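You operate a simulated robot arm through the tools that you are given. There is no shell and no other tool. Be economical: measure what you need, move in short steps, check, and stop when the job is done.

The job below is to be done with a simulated robot arm. You get a single attempt, and the scene is never put back.

JOB
Tag machine 1 out: counter to zero, dials to A and M, switch off, red lock tag on the peg.
Fine: clear the counter before turning the main switch off; switch off before hanging the tag.

It is judged by the outcome, as a careful person would: the job done as asked, and still so three seconds after it is handed in. It fails if anything else is knocked over, pushed out of place, dropped, spilled or broken.

ROBOT AND FRAMES
A 7-joint arm with a two-finger parallel gripper, fixed in place. Base frame: the origin is at the foot of the arm, x ahead of it, y to its left, z up. Units: m, degrees, N and s.
With the tool pointing down near the work surface it reaches from about 0.12 to 0.64 m from the base axis. Its first joint turns from -66.0 to 66.0 degrees. Payload 2.4 kg.
The tool frame sits at the grasp point between the pads (the TCP): z along the fingers, y along the line on which they close. The tips reach 0.03 m beyond it. Largest opening 0.094 m; finger width 0.028, thickness 0.01; the body of the gripper, 0.05 by 0.096 m, starts 0.055 m behind the TCP.
Orientation is told as [roll, pitch, yaw] about the base's x, y, z axes, in that order, counted from this pose: with the fingers straight down and closing along the base's y, the tool's x points along the base's -x, its y along +y and its z along -z.

CONTROLS
- The arm moves only by the tool servo_tool. Its argument "plan" is one flat list of numbers, 7 for each row, row after row: the shift along the base's x, y, z in mm, then the turn, a rotation vector about the base's x, y, z in degrees, then the gripper command, from -1 (shut) to 1 (fully open), values between in proportion. In form: [x, y, z, wx, wy, wz, jaw, x, y, z, wx, wy, wz, jaw, ...]. A call has 1 to 12 rows; each row shifts and turns the commanded pose from where the row before left it. Each row takes 0.2 s and may step no farther than 0.05 m and 8.6 degrees from the row before; otherwise, or with a gripper value out of range, the whole call is refused. Where a pose cannot be reached the arm comes as near as it can. A force on the tool above 90 N (or 10 N above the force at the start of the call, whichever is more), or a blocked arm, ends the call early, and 0.2 s more pass. The fingers move at their own pace (about 0.153 m/s each) and stop on an object; they squeeze with about 26 N. The grip force told is the motor's: it shows also when the fingers shut on nothing. Time passes only in rows, and 0.2 s behind the last, so rows that do not move let the fingers close. It gives the time, the measured TCP pose, the force on the tool (base axes), the opening and the grip force at its end, in the units of the frame above (readings bear some noise), with the torque about the TCP (base axes, N m) and any sound that the robot's microphone picked up.
- Cameras (640 x 400 px; columns grow to the right, rows downward): "scene" is fixed at [0.0481, 0.4859, 1.4562]; the picture's right is [-0.70, -0.71, 0.00], its down [-0.38, 0.38, -0.84] and it looks along [0.60, -0.59, -0.54] (base axes); focal length 317 px, centre (320, 200). "wrist" rides on the gripper at [0.076, 0.014, -0.102] in the tool frame; the picture's right is [-0.18, 0.98, 0.00], its down [-0.75, -0.14, -0.64] and it looks along [-0.63, -0.12, 0.77] (tool axes); focal length 243 px, centre (320, 200). There is no depth. A picture from a camera that has moved, and an enlarged one, comes with that camera's place and axes in the base frame and with its lens. The place of the scene camera against the robot may be out by one fixed shift of up to 0.012 m in any direction.
- get_image(camera): a new picture of that camera. No time passes.
- enlarge(camera, box): a new picture of the part [left, top, right, bottom] of that camera's present view, enlarged. No time passes.
- sign_off(): hands the job in; it is judged then, once.

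Go step by step. Nothing tells you positions but the pictures and the camera data: compare them with the known pose of the tool, close in by small moves and look again before you grip or let go. The budget is 120 turns and 68 pictures, counting those below and the enlarged ones. Unless the task says otherwise, let go and move clear before handing in, and close with one line.

The tools are called after "Call:" as a command line: name --argument value ..., lists and objects as JSON in quotes. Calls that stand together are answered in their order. servo_tool: Moves the arm, as the interface text tells. Its arguments: {"type":"object","properties":{"plan":{"type":"array","items":{"type":"number"}}},"required":["plan"]} The other tools are called the same way: get_image (camera) takes a picture; enlarge (camera, box) takes an enlarged picture of a part of a camera's view; sign_off () hands the job in.

At the start:

```text
time_s: 0.0
ee_pos: [0.3838, 0.0835, 1.23]
tool_rot: [0.0, 0.0, 0.0]
ft_force: [-0.3, -0.7, -0.6]
torque: [-0.02, -0.02, -0.01]
grip_width: 0.0938
grip_force: 0.0
```

scene: 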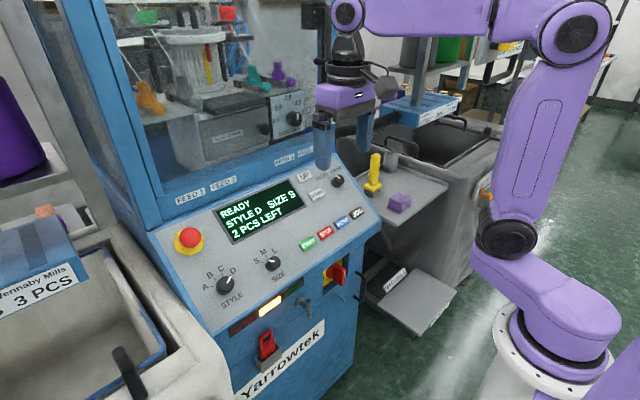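
wrist: 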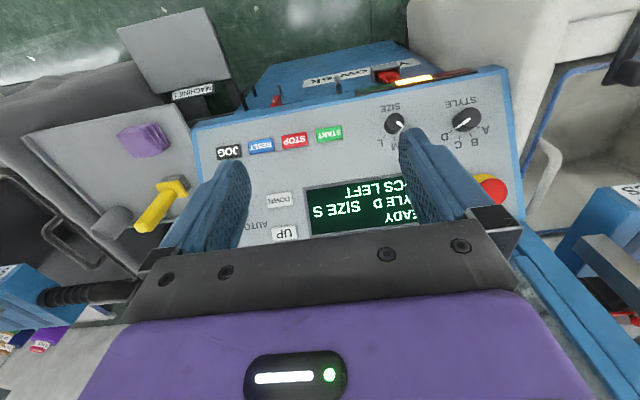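

I see a machine panel with a display, dials STYLE and SIZE, buttons, a red switch on the front, and a red lock tag. I'll look closer before moving.

Call:
enlarge --camera "scene" --box '[160, 150, 400, 300]'

Call:
enlarge --camera "scene" --box '[200, 250, 440, 400]'

Call:
enlarge --camera "wrist" --box '[180, 50, 540, 275]'

```text
2.67 times, centred on (280, 225) of scene
camera zoom: at [0.0481, 0.4859, 1.4562], right [-0.7, -0.71, 0.0], down [-0.38, 0.38, -0.84], along [0.6, -0.59, -0.54], focal length 845 px, centre (427, 133)
```

zoom: 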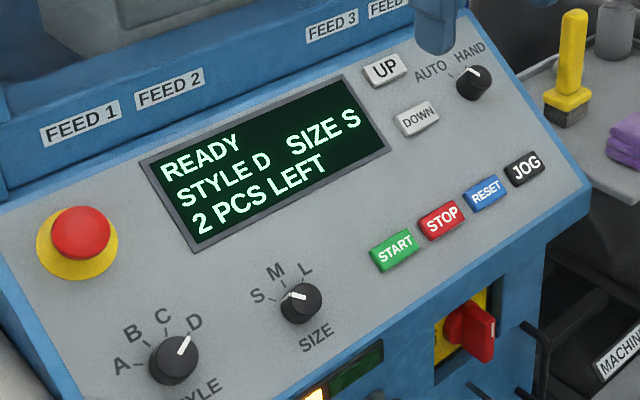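

```text
2.67 times, centred on (320, 325) of scene
camera zoom: at [0.0481, 0.4859, 1.4562], right [-0.7, -0.71, 0.0], down [-0.38, 0.38, -0.84], along [0.6, -0.59, -0.54], focal length 845 px, centre (320, -133)
```

zoom: 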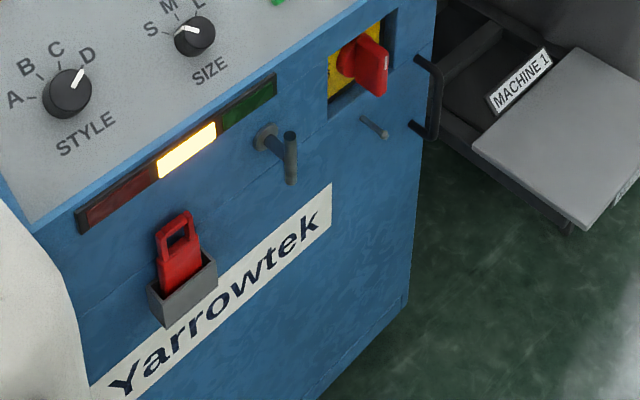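

```text
1.78 times, centred on (360, 162) of wrist
camera zoom: at [0.3078, 0.0978, 1.3321], right [0.18, 0.98, 0.0], down [0.75, -0.14, 0.64], along [0.63, -0.12, -0.77], focal length 431 px, centre (249, 267)
```

zoom: 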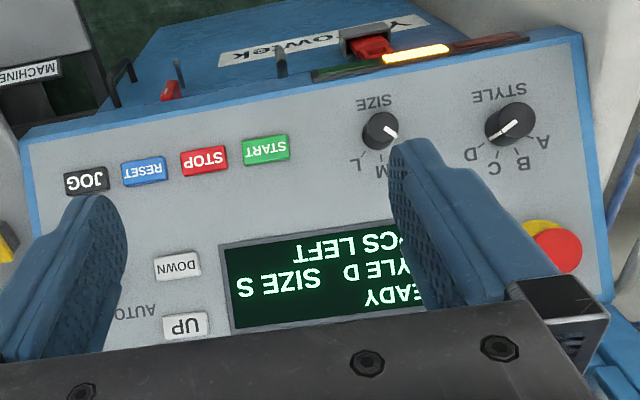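

The panel faces the robot. STYLE is to the left (+y), with the main switch, tag and pegs on the front face. I'll back off and lower the arm for a second wrist view to triangulate from.

Call:
servo_tool --plan '[-20, 0, -10, 0, 0, 0, -1, -25, 0, -20, 0, 0, 0, -1, -25, 0, -20, 0, 0, 0, -1, -25, 0, -20, 0, 0, 0, -1, -25, 0, -10, 0, 0, 0, -1, 0, 0, 0, 0, 0, 0, -1]'

Call:
get_image --camera "wrist"

Call:
get_image --camera "scene"

```text
time_s: 1.4
ee_pos: [0.263, 0.0842, 1.1504]
tool_rot: [0.0, 0.0, -0.1]
ft_force: [0.4, -0.6, 0.0]
torque: [0.01, 0.0, -0.05]
grip_width: 0.0
grip_force: 26.3
```

```text
62 pictures are left
camera wrist: at [0.1874, 0.098, 1.2516], right [0.18, 0.98, 0.0], down [0.75, -0.14, 0.64], along [0.63, -0.12, -0.77], focal length 243 px, centre (320, 200)
```

wrist: 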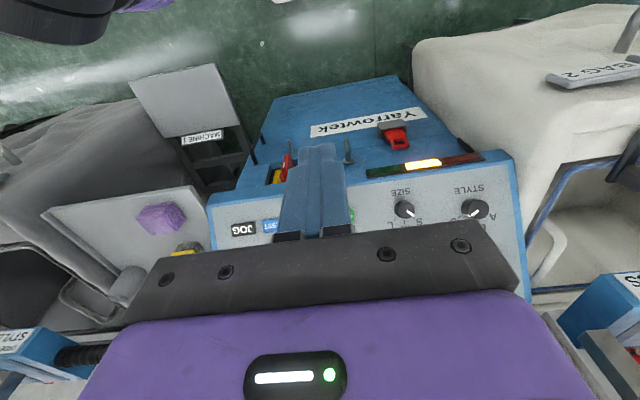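

```text
61 pictures are left
```

scene: 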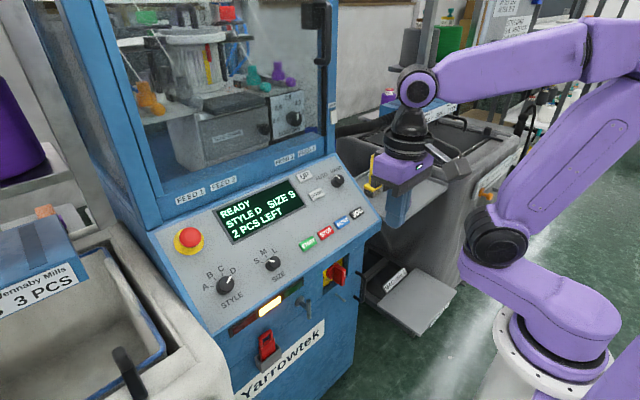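

Call:
enlarge --camera "wrist" --box '[200, 70, 540, 282]'

Call:
enlarge --camera "scene" --box '[240, 240, 400, 340]'

```text
1.88 times, centred on (370, 176) of wrist
camera zoom: at [0.1874, 0.098, 1.2516], right [0.18, 0.98, 0.0], down [0.75, -0.14, 0.64], along [0.63, -0.12, -0.77], focal length 457 px, centre (226, 245)
```

zoom: 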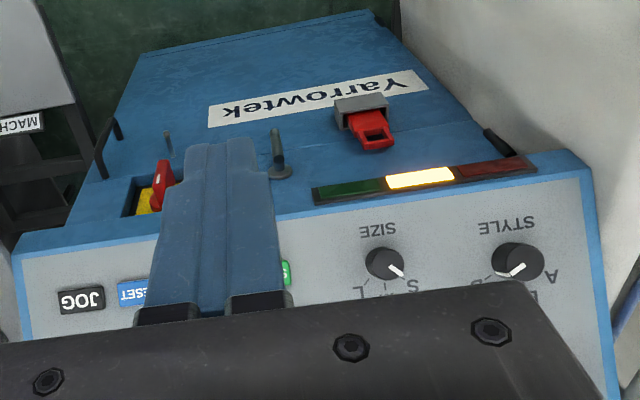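

```text
4.00 times, centred on (320, 290) of scene
camera zoom: at [0.0481, 0.4859, 1.4562], right [-0.7, -0.71, 0.0], down [-0.38, 0.38, -0.84], along [0.6, -0.59, -0.54], focal length 1268 px, centre (320, -160)
```

zoom: 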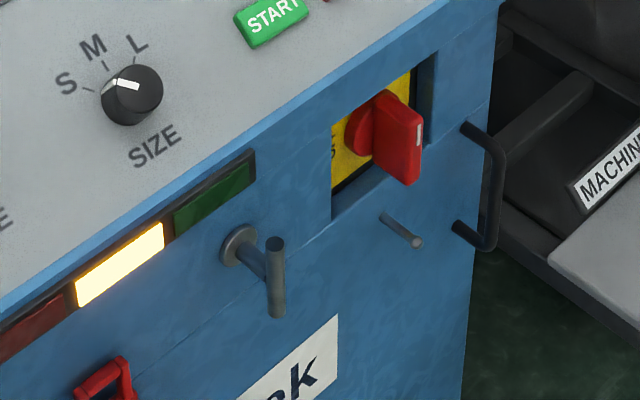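

Triangulated from the two wrist views and the scene, in base coordinates:

| Item | x | y | z |
|---|---|---|---|
| DOWN button | 0.573 | -0.028 | 0.991 |
| STYLE knob | 0.501 | 0.302 | 0.946 |
| SIZE knob | 0.487 | 0.187 | 0.941 |
| Peg tip | 0.467 | -0.042 | 0.64 |
| Tag loop | 0.49 | 0.23 | 0.735 |

The panel slopes about 40°. I'll pitch the closed fingers to that slope and hover over DOWN.

Call:
servo_tool --plan '[40, -18.7, -12.5, 0, -8, 0, -1, 40, -18.7, -12.5, 0, -8, 0, -1, 40, -18.7, -12.5, 0, -8, 0, -1, 40, -18.7, -12.5, 0, -8, 0, -1, 40, -18.7, -12.5, 0, -8, 0, -1, 40, -18.7, -12.5, 0, 0, 0, -1, 0, 0, 0, 0, 0, 0, -1]'

Call:
get_image --camera "wrist"

Call:
get_image --camera "scene"

```text
time_s: 3.0
ee_pos: [0.5038, -0.0277, 1.0758]
tool_rot: [0.0, -40.0, 0.0]
ft_force: [-0.4, -1.0, 0.3]
torque: [0.0, 0.01, 0.01]
grip_width: 0.0002
grip_force: 26.4
```

```text
58 pictures are left
camera wrist: at [0.3795, -0.014, 1.1045], right [0.14, 0.98, 0.12], down [0.16, -0.14, 0.98], along [0.98, -0.12, -0.18], focal length 243 px, centre (320, 200)
```

wrist: 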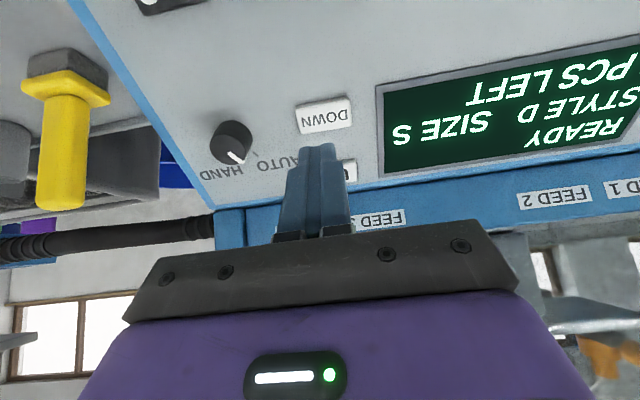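

```text
57 pictures are left
```

scene: 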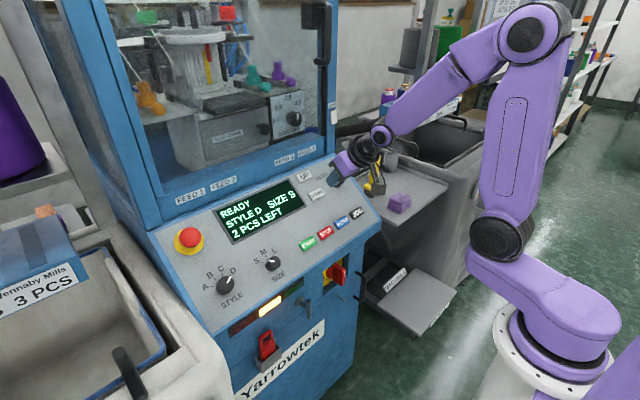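

DOWN checks out at about y=-0.026, straight ahead of the fingers. I'll advance most of the way, then creep.

Call:
servo_tool --plan '[14, 0.5, -16.6, 0, 0, 0, -1, 14, 0.5, -16.6, 0, 0, 0, -1, 14, 0.5, -16.6, 0, 0, 0, -1, 3.2, 0, -3.8, 0, 0, 0, -1, 0, 0, 0, 0, 0, 0, -1]'

Call:
get_image --camera "wrist"

```text
time_s: 4.2
ee_pos: [0.5497, -0.0279, 1.0219]
tool_rot: [0.0, -40.0, -0.1]
ft_force: [-7.0, 1.0, 7.3]
torque: [0.03, 0.12, -0.01]
grip_width: 0.0
grip_force: 26.0
heard: click
```

```text
56 pictures are left
camera wrist: at [0.425, -0.013, 1.0505], right [0.14, 0.98, 0.12], down [0.16, -0.14, 0.98], along [0.98, -0.12, -0.18], focal length 243 px, centre (320, 200)
```

wrist: 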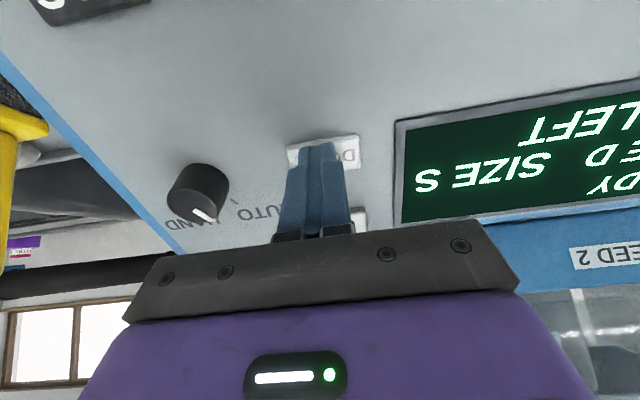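

It clicked. I'll retract 15 mm and read the display.

Call:
servo_tool --plan '[-9.6, 0, 11.5, 0, 0, 0, -1, 0, 0, 0, 0, 0, 0, -1]'

Call:
enlarge --camera "scene" --box '[200, 150, 400, 275]'

```text
time_s: 4.8
ee_pos: [0.5398, -0.0281, 1.0332]
tool_rot: [0.0, -39.9, 0.0]
ft_force: [0.7, -0.4, -0.1]
torque: [-0.01, 0.0, 0.0]
grip_width: 0.0001
grip_force: 26.1
```

```text
3.20 times, centred on (300, 212) of scene
camera zoom: at [0.0481, 0.4859, 1.4562], right [-0.7, -0.71, 0.0], down [-0.38, 0.38, -0.84], along [0.6, -0.59, -0.54], focal length 1014 px, centre (384, 160)
```

zoom: 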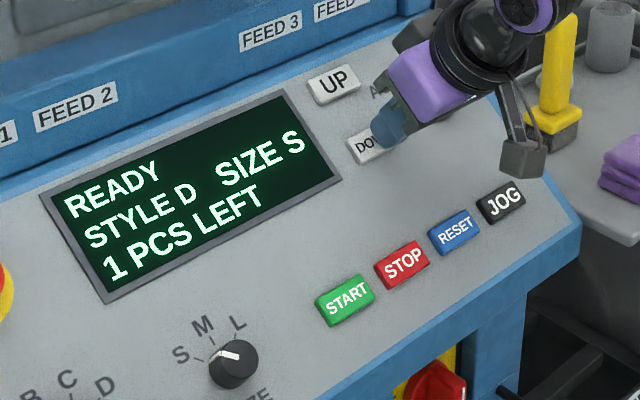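

The display now reads 1 PCS LEFT. One more press should do it.

Call:
servo_tool --plan '[9.9, 0, -11.8, 0, 0, 0, -1, 0, 0, 0, 0, 0, 0, -1, -9.9, 0, 11.8, 0, 0, 0, -1, 0, 0, 0, 0, 0, 0, -1]'

Call:
enlarge --camera "scene" --box '[200, 150, 400, 275]'

```text
time_s: 5.8
ee_pos: [0.5398, -0.0278, 1.0331]
tool_rot: [0.0, -39.9, 0.1]
ft_force: [0.2, 0.0, 0.3]
torque: [0.0, 0.03, 0.01]
grip_width: 0.0
grip_force: 26.5
heard: click
```

```text
3.20 times, centred on (300, 212) of scene
camera zoom: at [0.0481, 0.4859, 1.4562], right [-0.7, -0.71, 0.0], down [-0.38, 0.38, -0.84], along [0.6, -0.59, -0.54], focal length 1014 px, centre (384, 160)
```

zoom: 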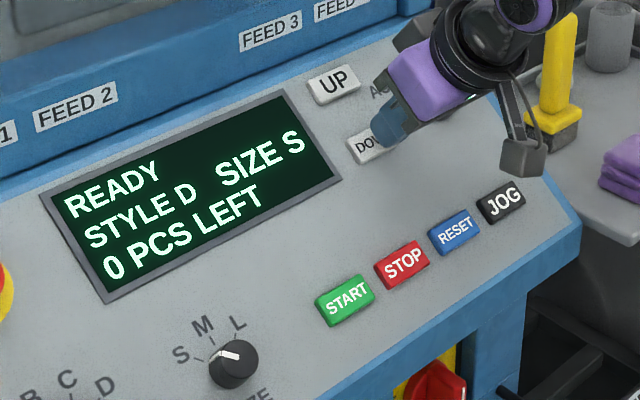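

The counter is at 0. Next I'll hover over the SIZE knob with open jaws.

Call:
servo_tool --plan '[-25.7, 0, 30.6, 0, 0, 0, -1, -13.9, 35.8, -9.3, 0, 0, 0, -1, -13.9, 35.8, -9.3, 0, 0, 0, -1, -13.9, 35.8, -9.3, 0, 0, 0, -1, -13.9, 35.8, -9.3, 0, 0, 0, 0, -13.9, 35.8, -9.3, 0, 0, 0, 0.5, -13.9, 35.8, -9.3, 0, 0, 0, 0.5, 0, 0, 0, 0, 0, 0, 0.5]'

Call:
get_image --camera "wrist"

Call:
enlarge --camera "scene" --box '[180, 200, 340, 300]'

```text
time_s: 7.6
ee_pos: [0.4308, 0.1875, 1.0085]
tool_rot: [0.0, -40.0, 0.0]
ft_force: [1.0, -0.3, -0.1]
torque: [-0.01, -0.05, -0.01]
grip_width: 0.0703
grip_force: 0.1
```

```text
53 pictures are left
camera wrist: at [0.3063, 0.2023, 1.0367], right [0.14, 0.98, 0.12], down [0.16, -0.14, 0.98], along [0.98, -0.12, -0.18], focal length 243 px, centre (320, 200)
```

wrist: 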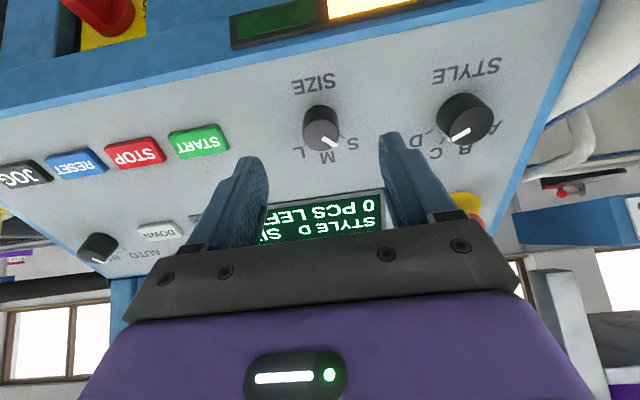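

```text
4.00 times, centred on (260, 250) of scene
camera zoom: at [0.0481, 0.486, 1.4562], right [-0.7, -0.71, 0.0], down [-0.38, 0.38, -0.84], along [0.6, -0.59, -0.54], focal length 1268 px, centre (560, 0)
```

zoom: 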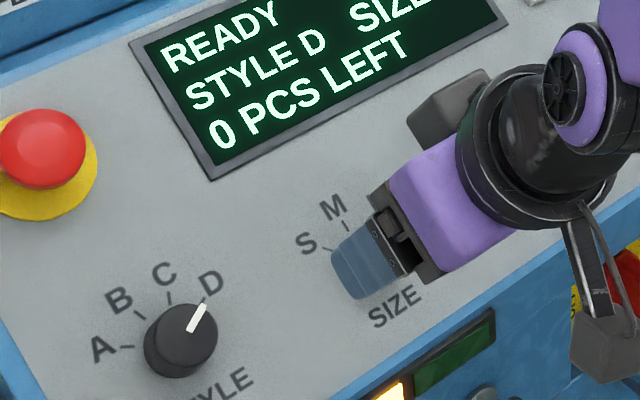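

SIZE has S at about 40° left and M straight up, so I need a 40° clockwise turn. I'll descend around the knob with the jaws open and check.

Call:
servo_tool --plan '[14.7, -0.2, -15.5, 0, 0, 0, 0.5, 14.7, -0.2, -15.5, 0, 0, 0, 0.5, 10.8, 0, -10.8, 0, 0, 0, 0.5, 4, 0, -4.6, 0, 0, 0, 0.5, 0, 0, 0, 0, 0, 0, 0.5]'

Call:
get_image --camera "wrist"

```text
time_s: 8.8
ee_pos: [0.4749, 0.1868, 0.9619]
tool_rot: [-0.1, -40.0, 0.0]
ft_force: [0.0, -0.2, 0.2]
torque: [0.0, 0.0, -0.02]
grip_width: 0.0704
grip_force: 0.0
```

```text
51 pictures are left
camera wrist: at [0.3504, 0.2014, 0.991], right [0.14, 0.98, 0.12], down [0.16, -0.14, 0.98], along [0.98, -0.12, -0.18], focal length 243 px, centre (320, 200)
```

wrist: 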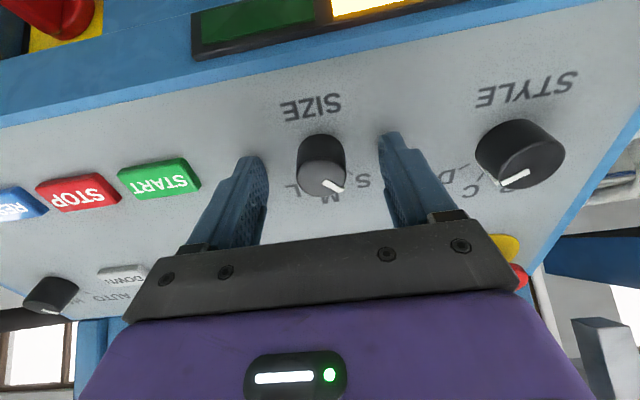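

The knob is centred between the fingers. I'll close and turn 40° clockwise.

Call:
servo_tool --plan '[0, 0, 0, 0, 0, 0, -1, 0, 0, 0, 0, 0, 0, -1, 0, 0, 0, 5.14, 0, -6.13, -1, 0, 0, 0, 5.14, 0, -6.13, -1, 0, 0, 0, 5.14, 0, -6.13, -1, 0, 0, 0, 5.14, 0, -6.13, -1, 0, 0, 0, 5.14, 0, -6.13, -1, 0, 0, 0, 0, 0, 0, -1]'

Call:
enlarge --camera "scene" --box '[180, 170, 340, 300]'

Call:
get_image --camera "wrist"

```text
time_s: 10.6
ee_pos: [0.4748, 0.189, 0.9618]
tool_rot: [28.3, -29.5, -47.8]
ft_force: [-4.4, 5.2, 7.8]
torque: [-0.11, -0.47, -0.11]
grip_width: 0.0291
grip_force: 45.1
```

```text
3.08 times, centred on (260, 235) of scene
camera zoom: at [0.0478, 0.486, 1.4562], right [-0.7, -0.71, 0.0], down [-0.38, 0.38, -0.84], along [0.6, -0.59, -0.54], focal length 975 px, centre (505, 92)
```

zoom: 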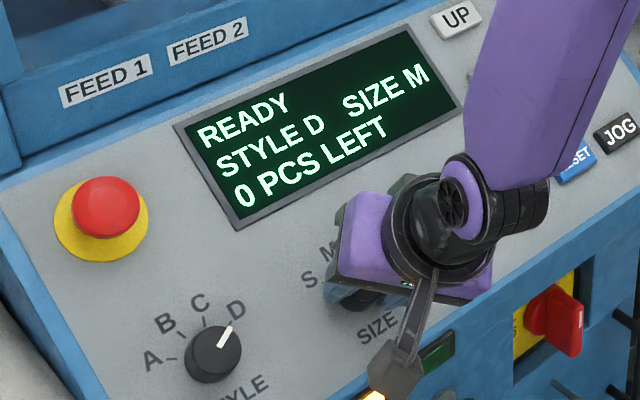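

```text
49 pictures are left
camera wrist: at [0.371, 0.2475, 1.0083], right [0.59, 0.63, 0.5], down [-0.04, -0.59, 0.8], along [0.8, -0.5, -0.33], focal length 243 px, centre (320, 200)
```

wrist: 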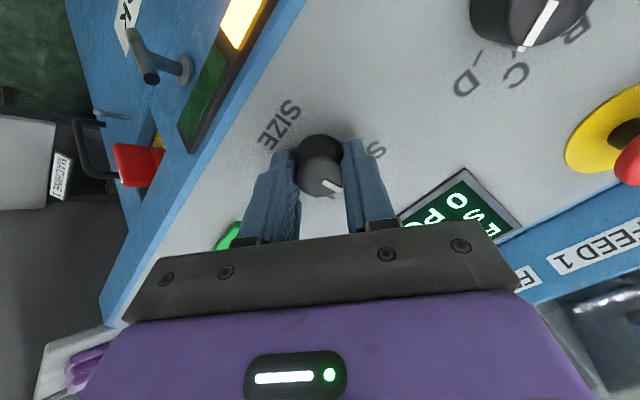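

SIZE reads M. I'll release, retract, and move over STYLE, pre-turned clockwise. D is at -60° and A at +60°, so it needs a 120° counter-clockwise turn.

Call:
servo_tool --plan '[0, 0, 0, 0, 0, 0, 0.6, 0, 0, 0, 0, 0, 0, 0.6, -20.6, 0, 24.5, 0, 0, 0, 0.6, -20.6, 0, 24.5, 0, 0, 0, 0.6, 4.2, 38.6, 3.4, 4.28, 0, -5.1, 0.6, 4.2, 38.6, 3.4, 4.28, 0, -5.1, 0.6, 4.2, 38.6, 3.4, 4.28, 0, -5.1, 0.6, 0, 0, 0, 0, 0, 0, 0.6]'

Call:
get_image --camera "wrist"

Call:
enlarge --camera "scene" --box '[180, 170, 340, 300]'

```text
time_s: 12.4
ee_pos: [0.4452, 0.3027, 1.0212]
tool_rot: [36.0, -18.7, -66.1]
ft_force: [0.7, 1.0, -0.3]
torque: [-0.01, -0.04, 0.02]
grip_width: 0.0749
grip_force: 0.0
```

```text
48 pictures are left
camera wrist: at [0.3594, 0.3766, 1.0822], right [0.72, 0.33, 0.61], down [-0.22, -0.72, 0.66], along [0.66, -0.61, -0.45], focal length 243 px, centre (320, 200)
```

wrist: 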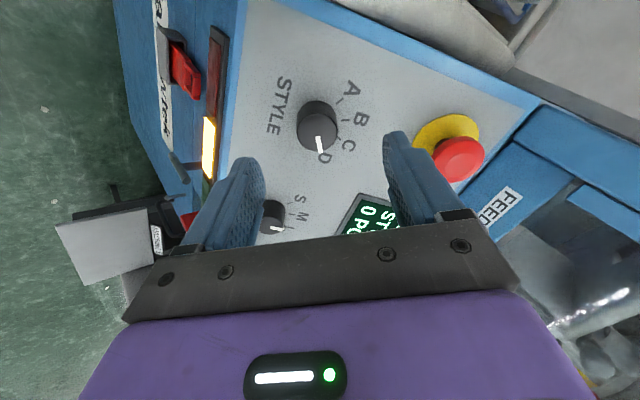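

```text
3.08 times, centred on (260, 235) of scene
camera zoom: at [0.0481, 0.486, 1.4562], right [-0.7, -0.71, 0.0], down [-0.38, 0.38, -0.84], along [0.6, -0.59, -0.54], focal length 975 px, centre (505, 92)
```

zoom: 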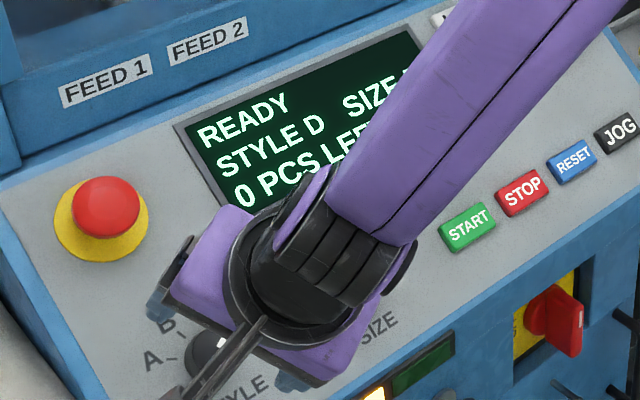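

STYLE is centred under the jaws at about (v=0.997, y=0.300). I'll descend and check.

Call:
servo_tool --plan '[13.7, -1, -16.3, 0, 0, 0, 0.6, 13.7, -0.5, -16.3, 0, 0, 0, 0.6, 9.6, 0, -11.4, 0, 0, 0, 0.6, 3.9, 0, -4.6, 0, 0, 0, 0.6, 0, 0, 0, 0, 0, 0, 0.6]'

Call:
get_image --camera "wrist"

```text
time_s: 13.6
ee_pos: [0.4872, 0.3015, 0.9719]
tool_rot: [36.1, -18.8, -66.1]
ft_force: [0.0, 0.2, 0.6]
torque: [-0.01, 0.02, 0.02]
grip_width: 0.075
grip_force: 0.0
```

```text
46 pictures are left
camera wrist: at [0.4018, 0.3741, 1.0336], right [0.72, 0.33, 0.61], down [-0.22, -0.72, 0.66], along [0.66, -0.61, -0.45], focal length 243 px, centre (320, 200)
```

wrist: 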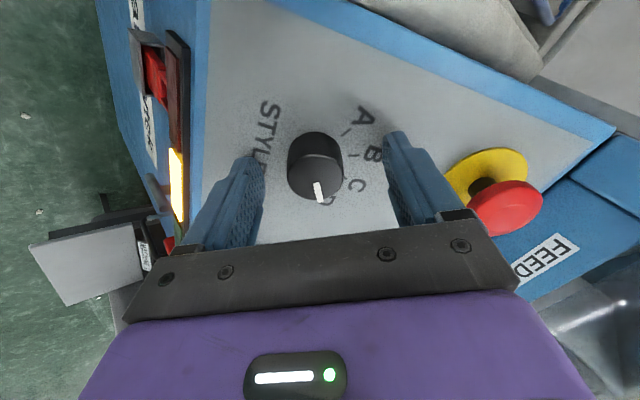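

Centred. I'll grip and turn 80° counter-clockwise, then the rest.

Call:
servo_tool --plan '[0, 0, 0, 0, 0, 0, -1, 0, 0, 0, 0, 0, 0, -1, 0, 0, 0, -5.14, 0, 6.13, -1, 0, 0, 0, -5.14, 0, 6.13, -1, 0, 0, 0, -5.14, 0, 6.13, -1, 0, 0, 0, -5.14, 0, 6.13, -1, 0, 0, 0, -5.14, 0, 6.13, -1, 0, 0, 0, -5.14, 0, 6.13, -1, 0, 0, 0, -5.14, 0, 6.13, -1, 0, 0, 0, -5.14, 0, 6.13, -1, 0, 0, 0, -5.14, 0, 6.13, -1, 0, 0, 0, -5.14, 0, 6.13, -1]'

Call:
servo_tool --plan '[0, 0, 0, -5.14, 0, 6.13, -1, 0, 0, 0, -5.14, 0, 6.13, -1, 0, 0, 0, -5.14, 0, 6.13, -1, 0, 0, 0, -5.14, 0, 6.13, -1, 0, 0, 0, -5.14, 0, 6.13, -1, 0, 0, 0, 0, 0, 0, -1]'

Call:
get_image --camera "scene"

Call:
get_image --camera "wrist"

```text
time_s: 16.2
ee_pos: [0.4862, 0.3006, 0.9712]
tool_rot: [-16.1, -36.8, 25.8]
ft_force: [-11.3, -10.4, -14.2]
torque: [-0.11, 0.29, -0.13]
grip_width: 0.0332
grip_force: 45.0
```

```text
time_s: 17.6
ee_pos: [0.4853, 0.3005, 0.9713]
tool_rot: [-35.8, -18.5, 66.3]
ft_force: [-12.6, -6.3, -14.6]
torque: [-0.05, 0.7, -0.04]
grip_width: 0.0334
grip_force: 45.1
```

```text
45 pictures are left
```

scene: 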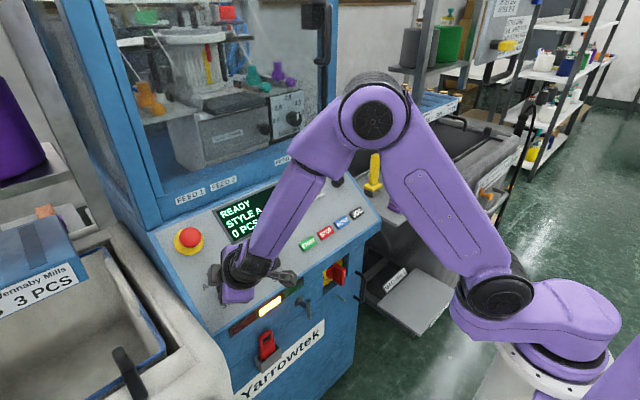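

```text
44 pictures are left
camera wrist: at [0.3813, 0.2419, 1.0171], right [-0.59, 0.65, -0.49], down [-0.03, 0.58, 0.81], along [0.81, 0.49, -0.32], focal length 243 px, centre (320, 200)
```

wrist: 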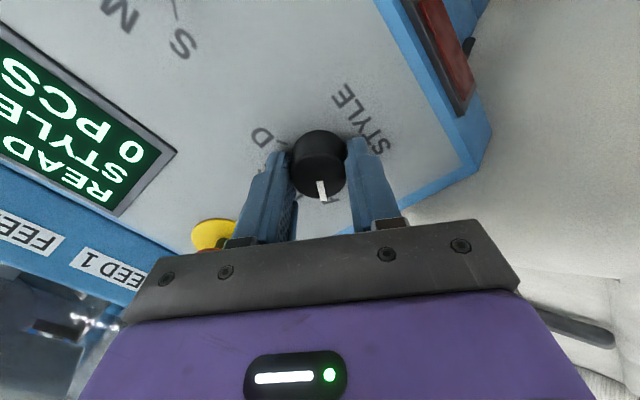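

STYLE reads A. I'll release, retract, and swing back in front of the machine to inspect the switch.

Call:
servo_tool --plan '[0, 0, 0, 0, 0, 0, 0.6, 0, 0, 0, 0, 0, 0, 0.6, -17, 0, 20.4, 0, 0, 0, 0.6, -17, 0, 20.4, 0, 0, 0, 0.6, -17, 0, 20.4, 0, 0, 0, 0.6]'

Call:
servo_tool --plan '[-16.8, -37.5, -10.4, 4.82, 0, -5.75, 0, -16.8, -37.5, -10.4, 4.82, 0, -5.75, 0, -16.8, -37.5, -10.4, 4.82, 0, -5.75, 0, -16.8, -37.5, -10.4, 4.82, 0, -5.75, -1, -16.8, -37.5, -10.4, 4.82, 0, -5.75, -1, -16.8, -37.5, -10.4, 4.82, 0, -5.75, -1, -16.8, -37.5, -10.4, 4.82, 0, -5.75, -1, -16.8, -37.5, -10.4, 4.82, 0, -5.75, -1, 0, 0, 0, 0, 0, 0, -1]'

Call:
get_image --camera "wrist"

Call:
get_image --camera "scene"

```text
time_s: 18.8
ee_pos: [0.4361, 0.3021, 1.0321]
tool_rot: [-36.1, -18.7, 66.0]
ft_force: [0.2, -0.6, -0.4]
torque: [0.0, -0.01, 0.03]
grip_width: 0.0754
grip_force: 0.0
```

```text
time_s: 20.8
ee_pos: [0.365, -0.0013, 0.9559]
tool_rot: [0.1, -40.1, -0.3]
ft_force: [0.3, 0.0, 0.2]
torque: [-0.03, -0.01, 0.0]
grip_width: 0.0001
grip_force: 26.2
out of reach, approached as far as the arm can: row 4, 5, 6, 7
```

```text
43 pictures are left
camera wrist: at [0.2402, 0.0131, 0.9859], right [0.14, 0.98, 0.12], down [0.16, -0.14, 0.98], along [0.98, -0.12, -0.18], focal length 243 px, centre (320, 200)
```

wrist: 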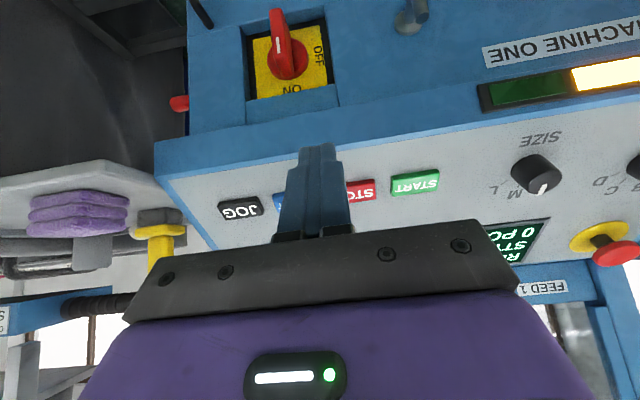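

```text
42 pictures are left
```

scene: 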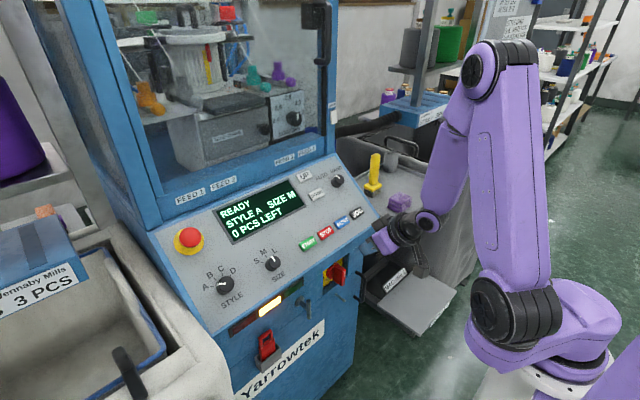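

Call:
enlarge --camera "wrist" --box '[220, 0, 364, 90]'

Call:
enlarge --camera "scene" --box '[300, 240, 380, 290]'

```text
4.44 times, centred on (292, 45) of wrist
camera zoom: at [0.2402, 0.0131, 0.9859], right [0.14, 0.98, 0.12], down [0.16, -0.14, 0.98], along [0.98, -0.12, -0.18], focal length 1078 px, centre (444, 889)
```

zoom: 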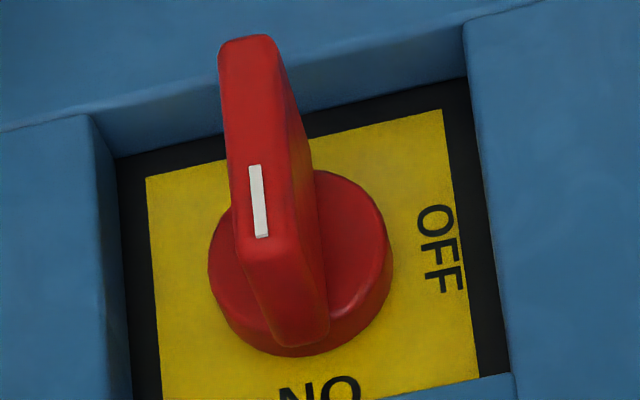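

```text
8.00 times, centred on (340, 265) of scene
camera zoom: at [0.0481, 0.4859, 1.4562], right [-0.7, -0.71, 0.0], down [-0.38, 0.38, -0.84], along [0.6, -0.59, -0.54], focal length 2536 px, centre (160, -320)
```

zoom: 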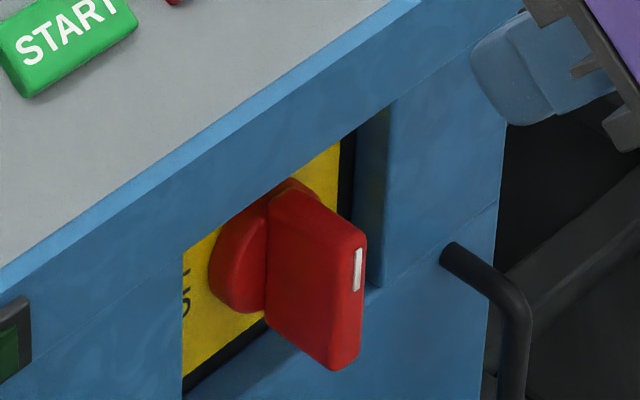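

The label confirms this is MACHINE ONE, and the blade handle points at ON (up). OFF is to the viewer's left, so it needs 90° counter-clockwise about a horizontal axis at y≈-0.041, z≈0.745, with the blade tip at x≈0.466. I'll bring the tool to horizontal in front of it.

Call:
servo_tool --plan '[5, -5.7, -30, 0, -7, 0, -1, 5, -5.7, -30, 0, -7, 0, -1, 5, -5.7, -30, 0, -7, 0, -1, 5, -5.7, -30, 0, -7, 0, -1, 5, -5.7, -30, 0, -7, 0, -1, 0, -5.7, -30, 0, -7, 0, -1, 0, -5.7, -30, 0, -7, 0, -1, 0, 0, 0, 0, 0, 0, -1]'

Call:
get_image --camera "wrist"

Call:
get_image --camera "scene"

```text
time_s: 22.6
ee_pos: [0.39, -0.0414, 0.7452]
tool_rot: [1.7, -89.0, -1.7]
ft_force: [0.1, -0.1, 0.2]
torque: [0.0, -0.03, 0.02]
grip_width: 0.0
grip_force: 25.8
```

```text
39 pictures are left
camera wrist: at [0.2872, -0.0268, 0.6706], right [0.0, 0.98, 0.18], down [-0.63, -0.14, 0.76], along [0.78, -0.12, 0.62], focal length 243 px, centre (320, 200)
```

wrist: 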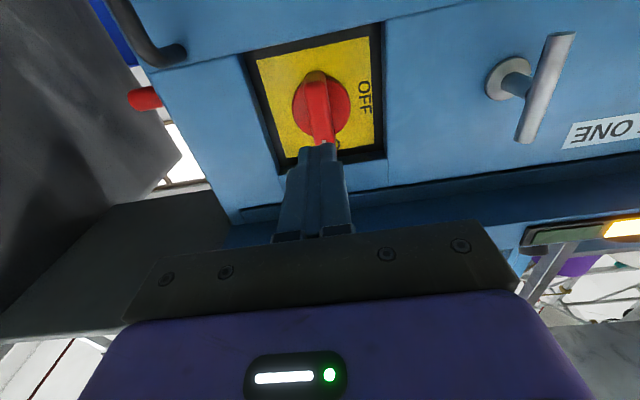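

```text
38 pictures are left
```

scene: 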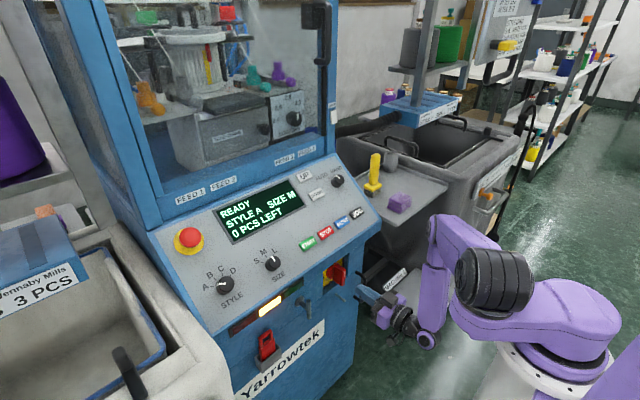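

Horizontal reach works, and the axis is confirmed at (y=-0.040, z=0.743) with the disc at x≈0.517. I'll open the jaws about 50 mm and advance around the blade, stopping short to check.

Call:
servo_tool --plan '[0, 0.5, 0, 0, 0, 0, 0.1, 0, 0, 0, 0, 0, 0, 0.1, 15, 0, 0, 0, 0, 0, 0.1, 15, 0, 0, 0, 0, 0, 0.1, 15, 0, 0, 0, 0, 0, 0.1, 0, 0, 0, 0, 0, 0, 0.1]'

Call:
get_image --camera "wrist"

Call:
enlarge --camera "scene" --box '[280, 230, 440, 330]'

```text
time_s: 24.0
ee_pos: [0.4363, -0.0409, 0.7452]
tool_rot: [1.7, -89.0, -1.6]
ft_force: [0.0, -0.8, 0.0]
torque: [0.0, 0.0, 0.0]
grip_width: 0.0518
grip_force: 0.0
```

```text
37 pictures are left
camera wrist: at [0.3318, -0.0264, 0.6712], right [0.0, 0.98, 0.18], down [-0.63, -0.14, 0.76], along [0.78, -0.12, 0.62], focal length 243 px, centre (320, 200)
```

wrist: 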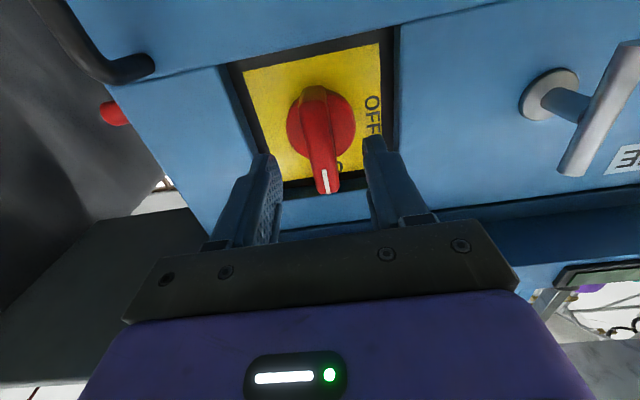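

```text
4.00 times, centred on (360, 280) of scene
camera zoom: at [0.0481, 0.486, 1.4562], right [-0.7, -0.71, 0.0], down [-0.38, 0.38, -0.84], along [0.6, -0.59, -0.54], focal length 1268 px, centre (160, -120)
```

zoom: 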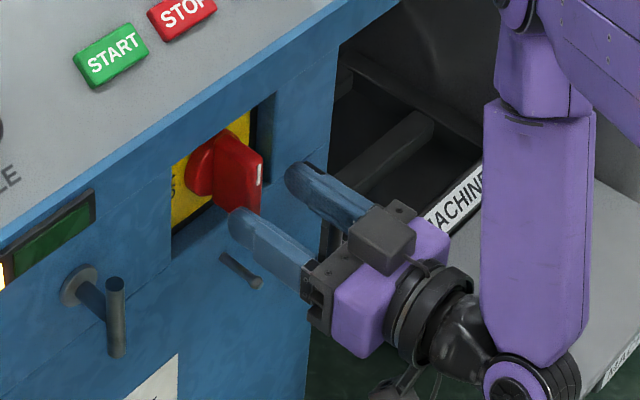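

The blade is centred between the fingers. I'll advance the last 33 mm, grip and check.

Call:
servo_tool --plan '[15, 0, -0.7, 0, 0, 0, 0.1, 12, 0, -0.7, 0, 0, 0, 0.1, 6, 0, 0, 0, 0, 0, 0.1, 0, 0, 0, 0, 0, 0, -1, 0, 0, 0, 0, 0, 0, -1]'

Call:
get_image --camera "wrist"

```text
time_s: 25.2
ee_pos: [0.4684, -0.0403, 0.7433]
tool_rot: [1.2, -89.0, -1.2]
ft_force: [0.4, 2.0, 1.1]
torque: [0.0, 0.21, 0.01]
grip_width: 0.0214
grip_force: 44.7
```

```text
35 pictures are left
camera wrist: at [0.3644, -0.0259, 0.67], right [0.0, 0.98, 0.18], down [-0.63, -0.14, 0.76], along [0.78, -0.12, 0.62], focal length 243 px, centre (320, 200)
```

wrist: 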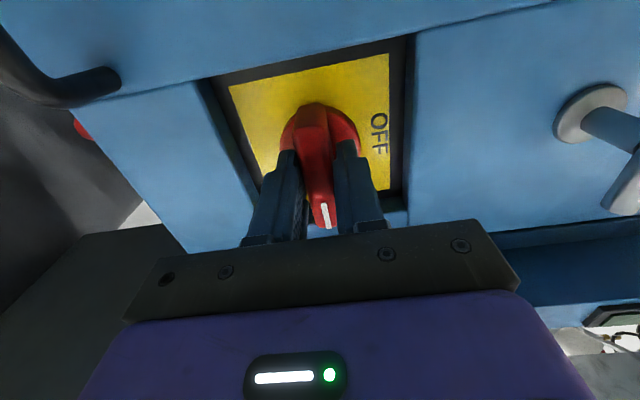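

Gripped. I'll turn 49° counter-clockwise (about -x) and check.

Call:
servo_tool --plan '[0, 0, 0, -8.2, 0, 0, -1, 0, 0, 0, -8.2, 0, 0, -1, 0, 0, 0, -8.2, 0, 0, -1, 0, 0, 0, -8.2, 0, 0, -1, 0, 0, 0, -8.2, 0, 0, -1, 0, 0, 0, -8.2, 0, 0, -1]'

Call:
get_image --camera "wrist"

```text
time_s: 26.6
ee_pos: [0.4683, -0.041, 0.7447]
tool_rot: [-89.0, -40.7, 88.6]
ft_force: [-4.9, 4.2, -3.5]
torque: [0.01, -0.24, 0.32]
grip_width: 0.0214
grip_force: 45.1
```

```text
34 pictures are left
camera wrist: at [0.3644, -0.0872, 0.6852], right [0.0, 0.78, -0.63], down [-0.63, 0.49, 0.61], along [0.78, 0.39, 0.49], focal length 243 px, centre (320, 200)
```

wrist: 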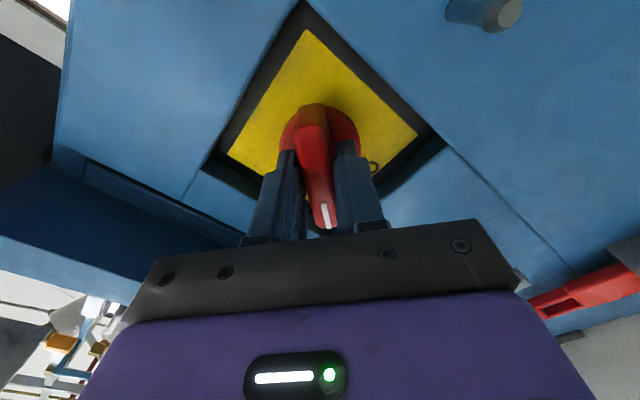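

It's turning with the grip in the right direction. I'll continue to 90°.

Call:
servo_tool --plan '[0, 0, 0, -8.2, 0, 0, -1, 0, 0, 0, -8.2, 0, 0, -1, 0, 0, 0, -8.2, 0, 0, -1, 0, 0, 0, -8.2, 0, 0, -1, 0, 0, 0, -8.2, 0, 0, -1, 0, 0, 0, 0, 0, 0, -1]'

Call:
get_image --camera "wrist"

Call:
get_image --camera "scene"

```text
time_s: 28.0
ee_pos: [0.4695, -0.0398, 0.7456]
tool_rot: [-89.8, 0.2, 89.0]
ft_force: [-13.0, 6.1, -3.3]
torque: [0.18, -0.03, -0.66]
grip_width: 0.0214
grip_force: 45.1
```

```text
33 pictures are left
camera wrist: at [0.3644, -0.1145, 0.7306], right [0.0, 0.18, -0.98], down [-0.63, 0.77, 0.14], along [0.78, 0.62, 0.11], focal length 243 px, centre (320, 200)
```

wrist: 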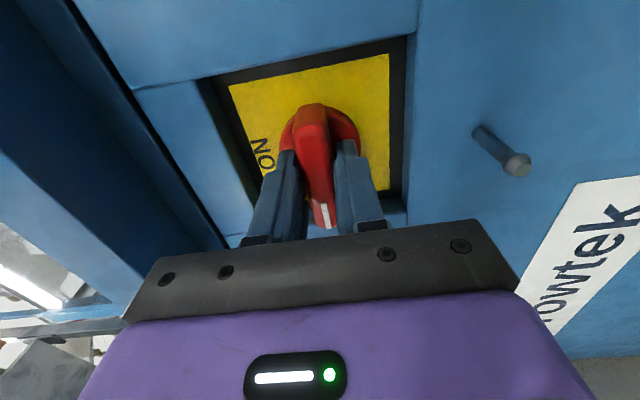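

```text
32 pictures are left
```

scene: 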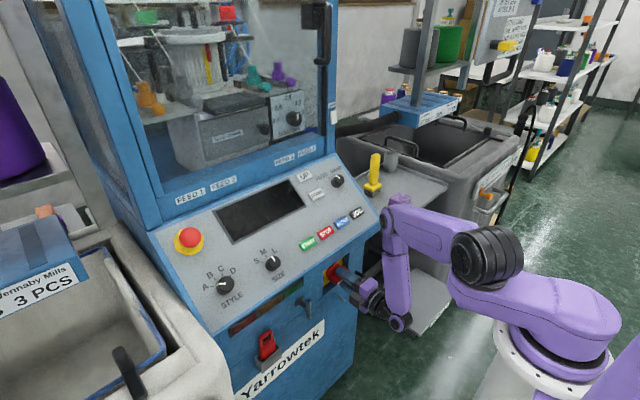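

The display has gone dark and the lever points to OFF. I'll release, back straight out, and shift left to look at the tag.

Call:
servo_tool --plan '[0, 0, 0, 0, 0, 0, 0.1, 0, 0, 0, 0, 0, 0, 0.1, -20, 0, 0, 0, 0, 0, 0.1, -25, 0, 0, 0, 0, 0, 0.1, -30, 0, 0, 0, 0, 0, 0.1, -35, 0, 0, 0, 0, 0, 0.1, 0, 0, 0, 0, 0, 0, 0.1]'

Call:
get_image --camera "wrist"

Call:
enlarge --camera "scene" --box '[220, 240, 380, 340]'

```text
time_s: 29.6
ee_pos: [0.3595, -0.0396, 0.746]
tool_rot: [-89.9, 0.1, 88.9]
ft_force: [-0.3, 0.1, 0.5]
torque: [0.0, 0.0, 0.01]
grip_width: 0.0514
grip_force: 0.1
```

```text
31 pictures are left
camera wrist: at [0.2552, -0.114, 0.7313], right [0.0, 0.18, -0.98], down [-0.63, 0.77, 0.14], along [0.78, 0.62, 0.12], focal length 243 px, centre (320, 200)
```

wrist: 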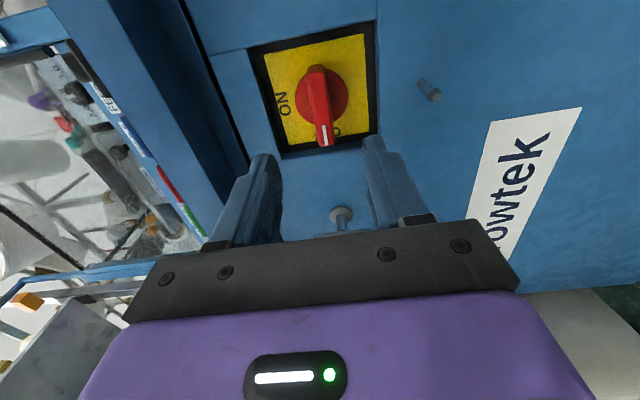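

```text
4.00 times, centred on (300, 290) of scene
camera zoom: at [0.0481, 0.4859, 1.4562], right [-0.7, -0.71, 0.0], down [-0.38, 0.38, -0.84], along [0.6, -0.59, -0.54], focal length 1268 px, centre (400, -160)
```

zoom: 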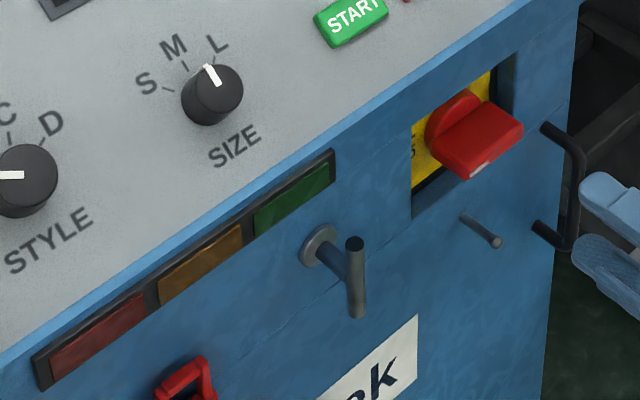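

The lever is OFF and the dials show A and M. I'll move in front of the tag to inspect it.

Call:
servo_tool --plan '[-2, 27, 0, 0, 0, 0, 0.3, -2, 27, 0, 0, 0, 0, 0.3, -2, 27, 0, 0, 0, 0, 0.3, -2, 27, 0, 0, 0, 0, 0.3, -2, 27, 0, 0, 0, 0, 0.3, 0, 0, 0, 0, 0, 0, 0.3]'

Call:
get_image --camera "wrist"

Call:
enlarge --camera "scene" --box '[220, 310, 320, 372]'

```text
time_s: 31.0
ee_pos: [0.34, 0.0378, 0.731]
tool_rot: [-89.9, 0.2, 89.1]
ft_force: [-0.4, 0.2, -0.1]
torque: [-0.01, 0.0, -0.05]
grip_width: 0.0613
grip_force: 0.2
out of reach, approached as far as the arm can: row 3, 4, 5
```

```text
29 pictures are left
camera wrist: at [0.236, -0.0361, 0.7167], right [0.0, 0.18, -0.98], down [-0.63, 0.76, 0.14], along [0.78, 0.62, 0.12], focal length 243 px, centre (320, 200)
```

wrist: 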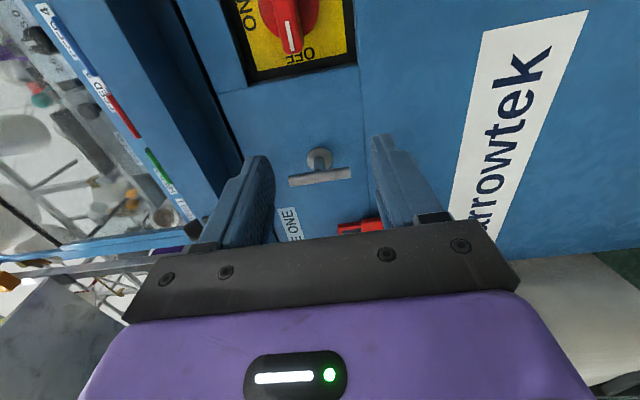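

```text
6.40 times, centred on (270, 341) of scene
camera zoom: at [0.0481, 0.486, 1.4562], right [-0.7, -0.71, 0.0], down [-0.38, 0.38, -0.84], along [0.6, -0.59, -0.54], focal length 2028 px, centre (640, -702)
```

zoom: 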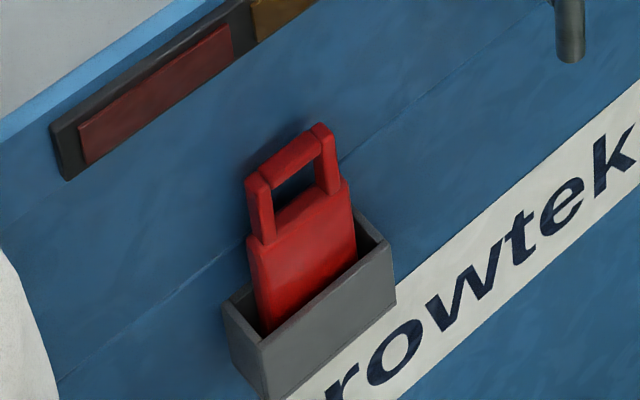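

The tag is a flat block about 50 mm wide with a loop on top. I'll roll the tool back so the jaws close sideways (camera below), then approach the tag from the front.

Call:
servo_tool --plan '[3, -5, 0, 8.2, 0, 0, 0.3, 3, 0, 0, 8.2, 0, 0, 0.3, 3, 0, 0, 8.2, 0, 0, 0.3, 3, 0, 0, 8.2, 0, 0, 0.5, 3, 0, 0, 8.2, 0, 0, 0.5, 3, 0, 0, 8.2, 0, 0, 0.5, 3, 0, 0, 8.2, 0, 0, 0.5, 3, 0, 0, 8.2, 0, 0, 0.5, 0, 0, 0, 8.2, 0, 0, 0.5, 0, 0, 0, 8.2, 0, 0, 0.5, 0, 0, 0, 8.2, 0, 0, 0.5, 0, 0, 0, 0, 0, 0, 0.5]'

Call:
servo_tool --plan '[0, 25, -2, 0, 0, 0, 0.8, 0, 25, -2, 0, 0, 0, 0.8, 0, 25, -2, 0, 0, 0, 0.8, 0, 25, -2, 0, 0, 0, 0.8, 0, 25, -2, 0, 0, 0, 0.8, 0, 25, -2, 0, 0, 0, 0.8, 0, 25, -2, 0, 0, 0, 0.8, 0, 0, 0, 0, 0, 0, 0.8]'

Call:
get_image --camera "wrist"

```text
time_s: 33.6
ee_pos: [0.3651, 0.0323, 0.7309]
tool_rot: [7.3, -89.0, -7.2]
ft_force: [-0.8, 0.5, 0.0]
torque: [0.01, -0.02, 0.0]
grip_width: 0.0705
grip_force: 0.0
```

```text
time_s: 35.4
ee_pos: [0.4055, 0.1546, 0.7023]
tool_rot: [1.2, -88.9, -1.2]
ft_force: [-0.5, 0.8, -0.8]
torque: [-0.01, -0.01, 0.01]
grip_width: 0.0848
grip_force: 0.1
out of reach, approached as far as the arm can: row 1, 2, 3, 4, 5
```

```text
27 pictures are left
camera wrist: at [0.3017, 0.1702, 0.6274], right [0.0, 0.98, 0.18], down [-0.63, -0.14, 0.77], along [0.78, -0.12, 0.62], focal length 243 px, centre (320, 200)
```

wrist: 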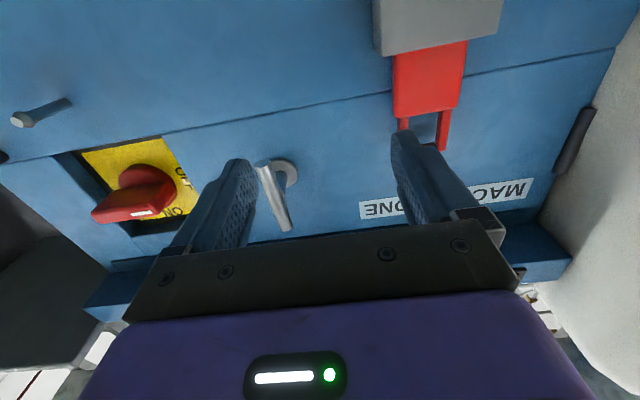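

The geometry is now clear. The peg is at (y=-0.041, z=0.651) with its tip at x=0.463. The tag body is centred at y≈0.235, z 0.66–0.70, x≈0.485, and about 48 mm wide. I'll move sideways in front of the tag.

Call:
servo_tool --plan '[0, 20, -3, 0, 0, 0, 1, 0, 20, -3, 0, 0, 0, 1, 0, 20, -4, 0, 0, 0, 1, 0, 20, -4, 0, 0, 0, 1, 0, 0, 0, 0, 0, 0, 1]'

Call:
get_image --camera "wrist"

Call:
enlarge --camera "scene" --box '[200, 280, 360, 380]'

```text
time_s: 36.6
ee_pos: [0.4019, 0.2332, 0.693]
tool_rot: [0.4, -89.0, -0.4]
ft_force: [0.5, -0.4, 0.5]
torque: [0.0, 0.03, -0.01]
grip_width: 0.094
grip_force: 0.1
out of reach, approached as far as the arm can: row 1, 3
```

```text
26 pictures are left
camera wrist: at [0.2975, 0.2463, 0.6183], right [0.0, 0.98, 0.18], down [-0.63, -0.14, 0.77], along [0.78, -0.12, 0.62], focal length 243 px, centre (320, 200)
```

wrist: 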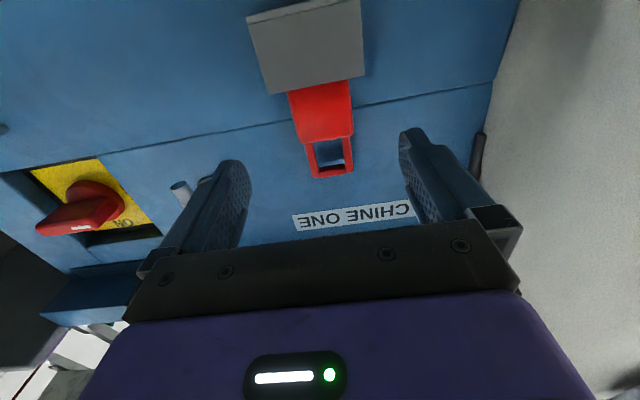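

```text
4.00 times, centred on (280, 330) of scene
camera zoom: at [0.0481, 0.486, 1.4562], right [-0.7, -0.71, 0.0], down [-0.38, 0.38, -0.84], along [0.6, -0.59, -0.54], focal length 1268 px, centre (480, -320)
```

zoom: 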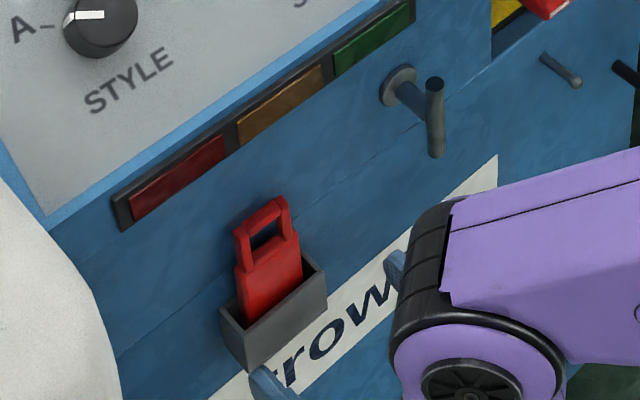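

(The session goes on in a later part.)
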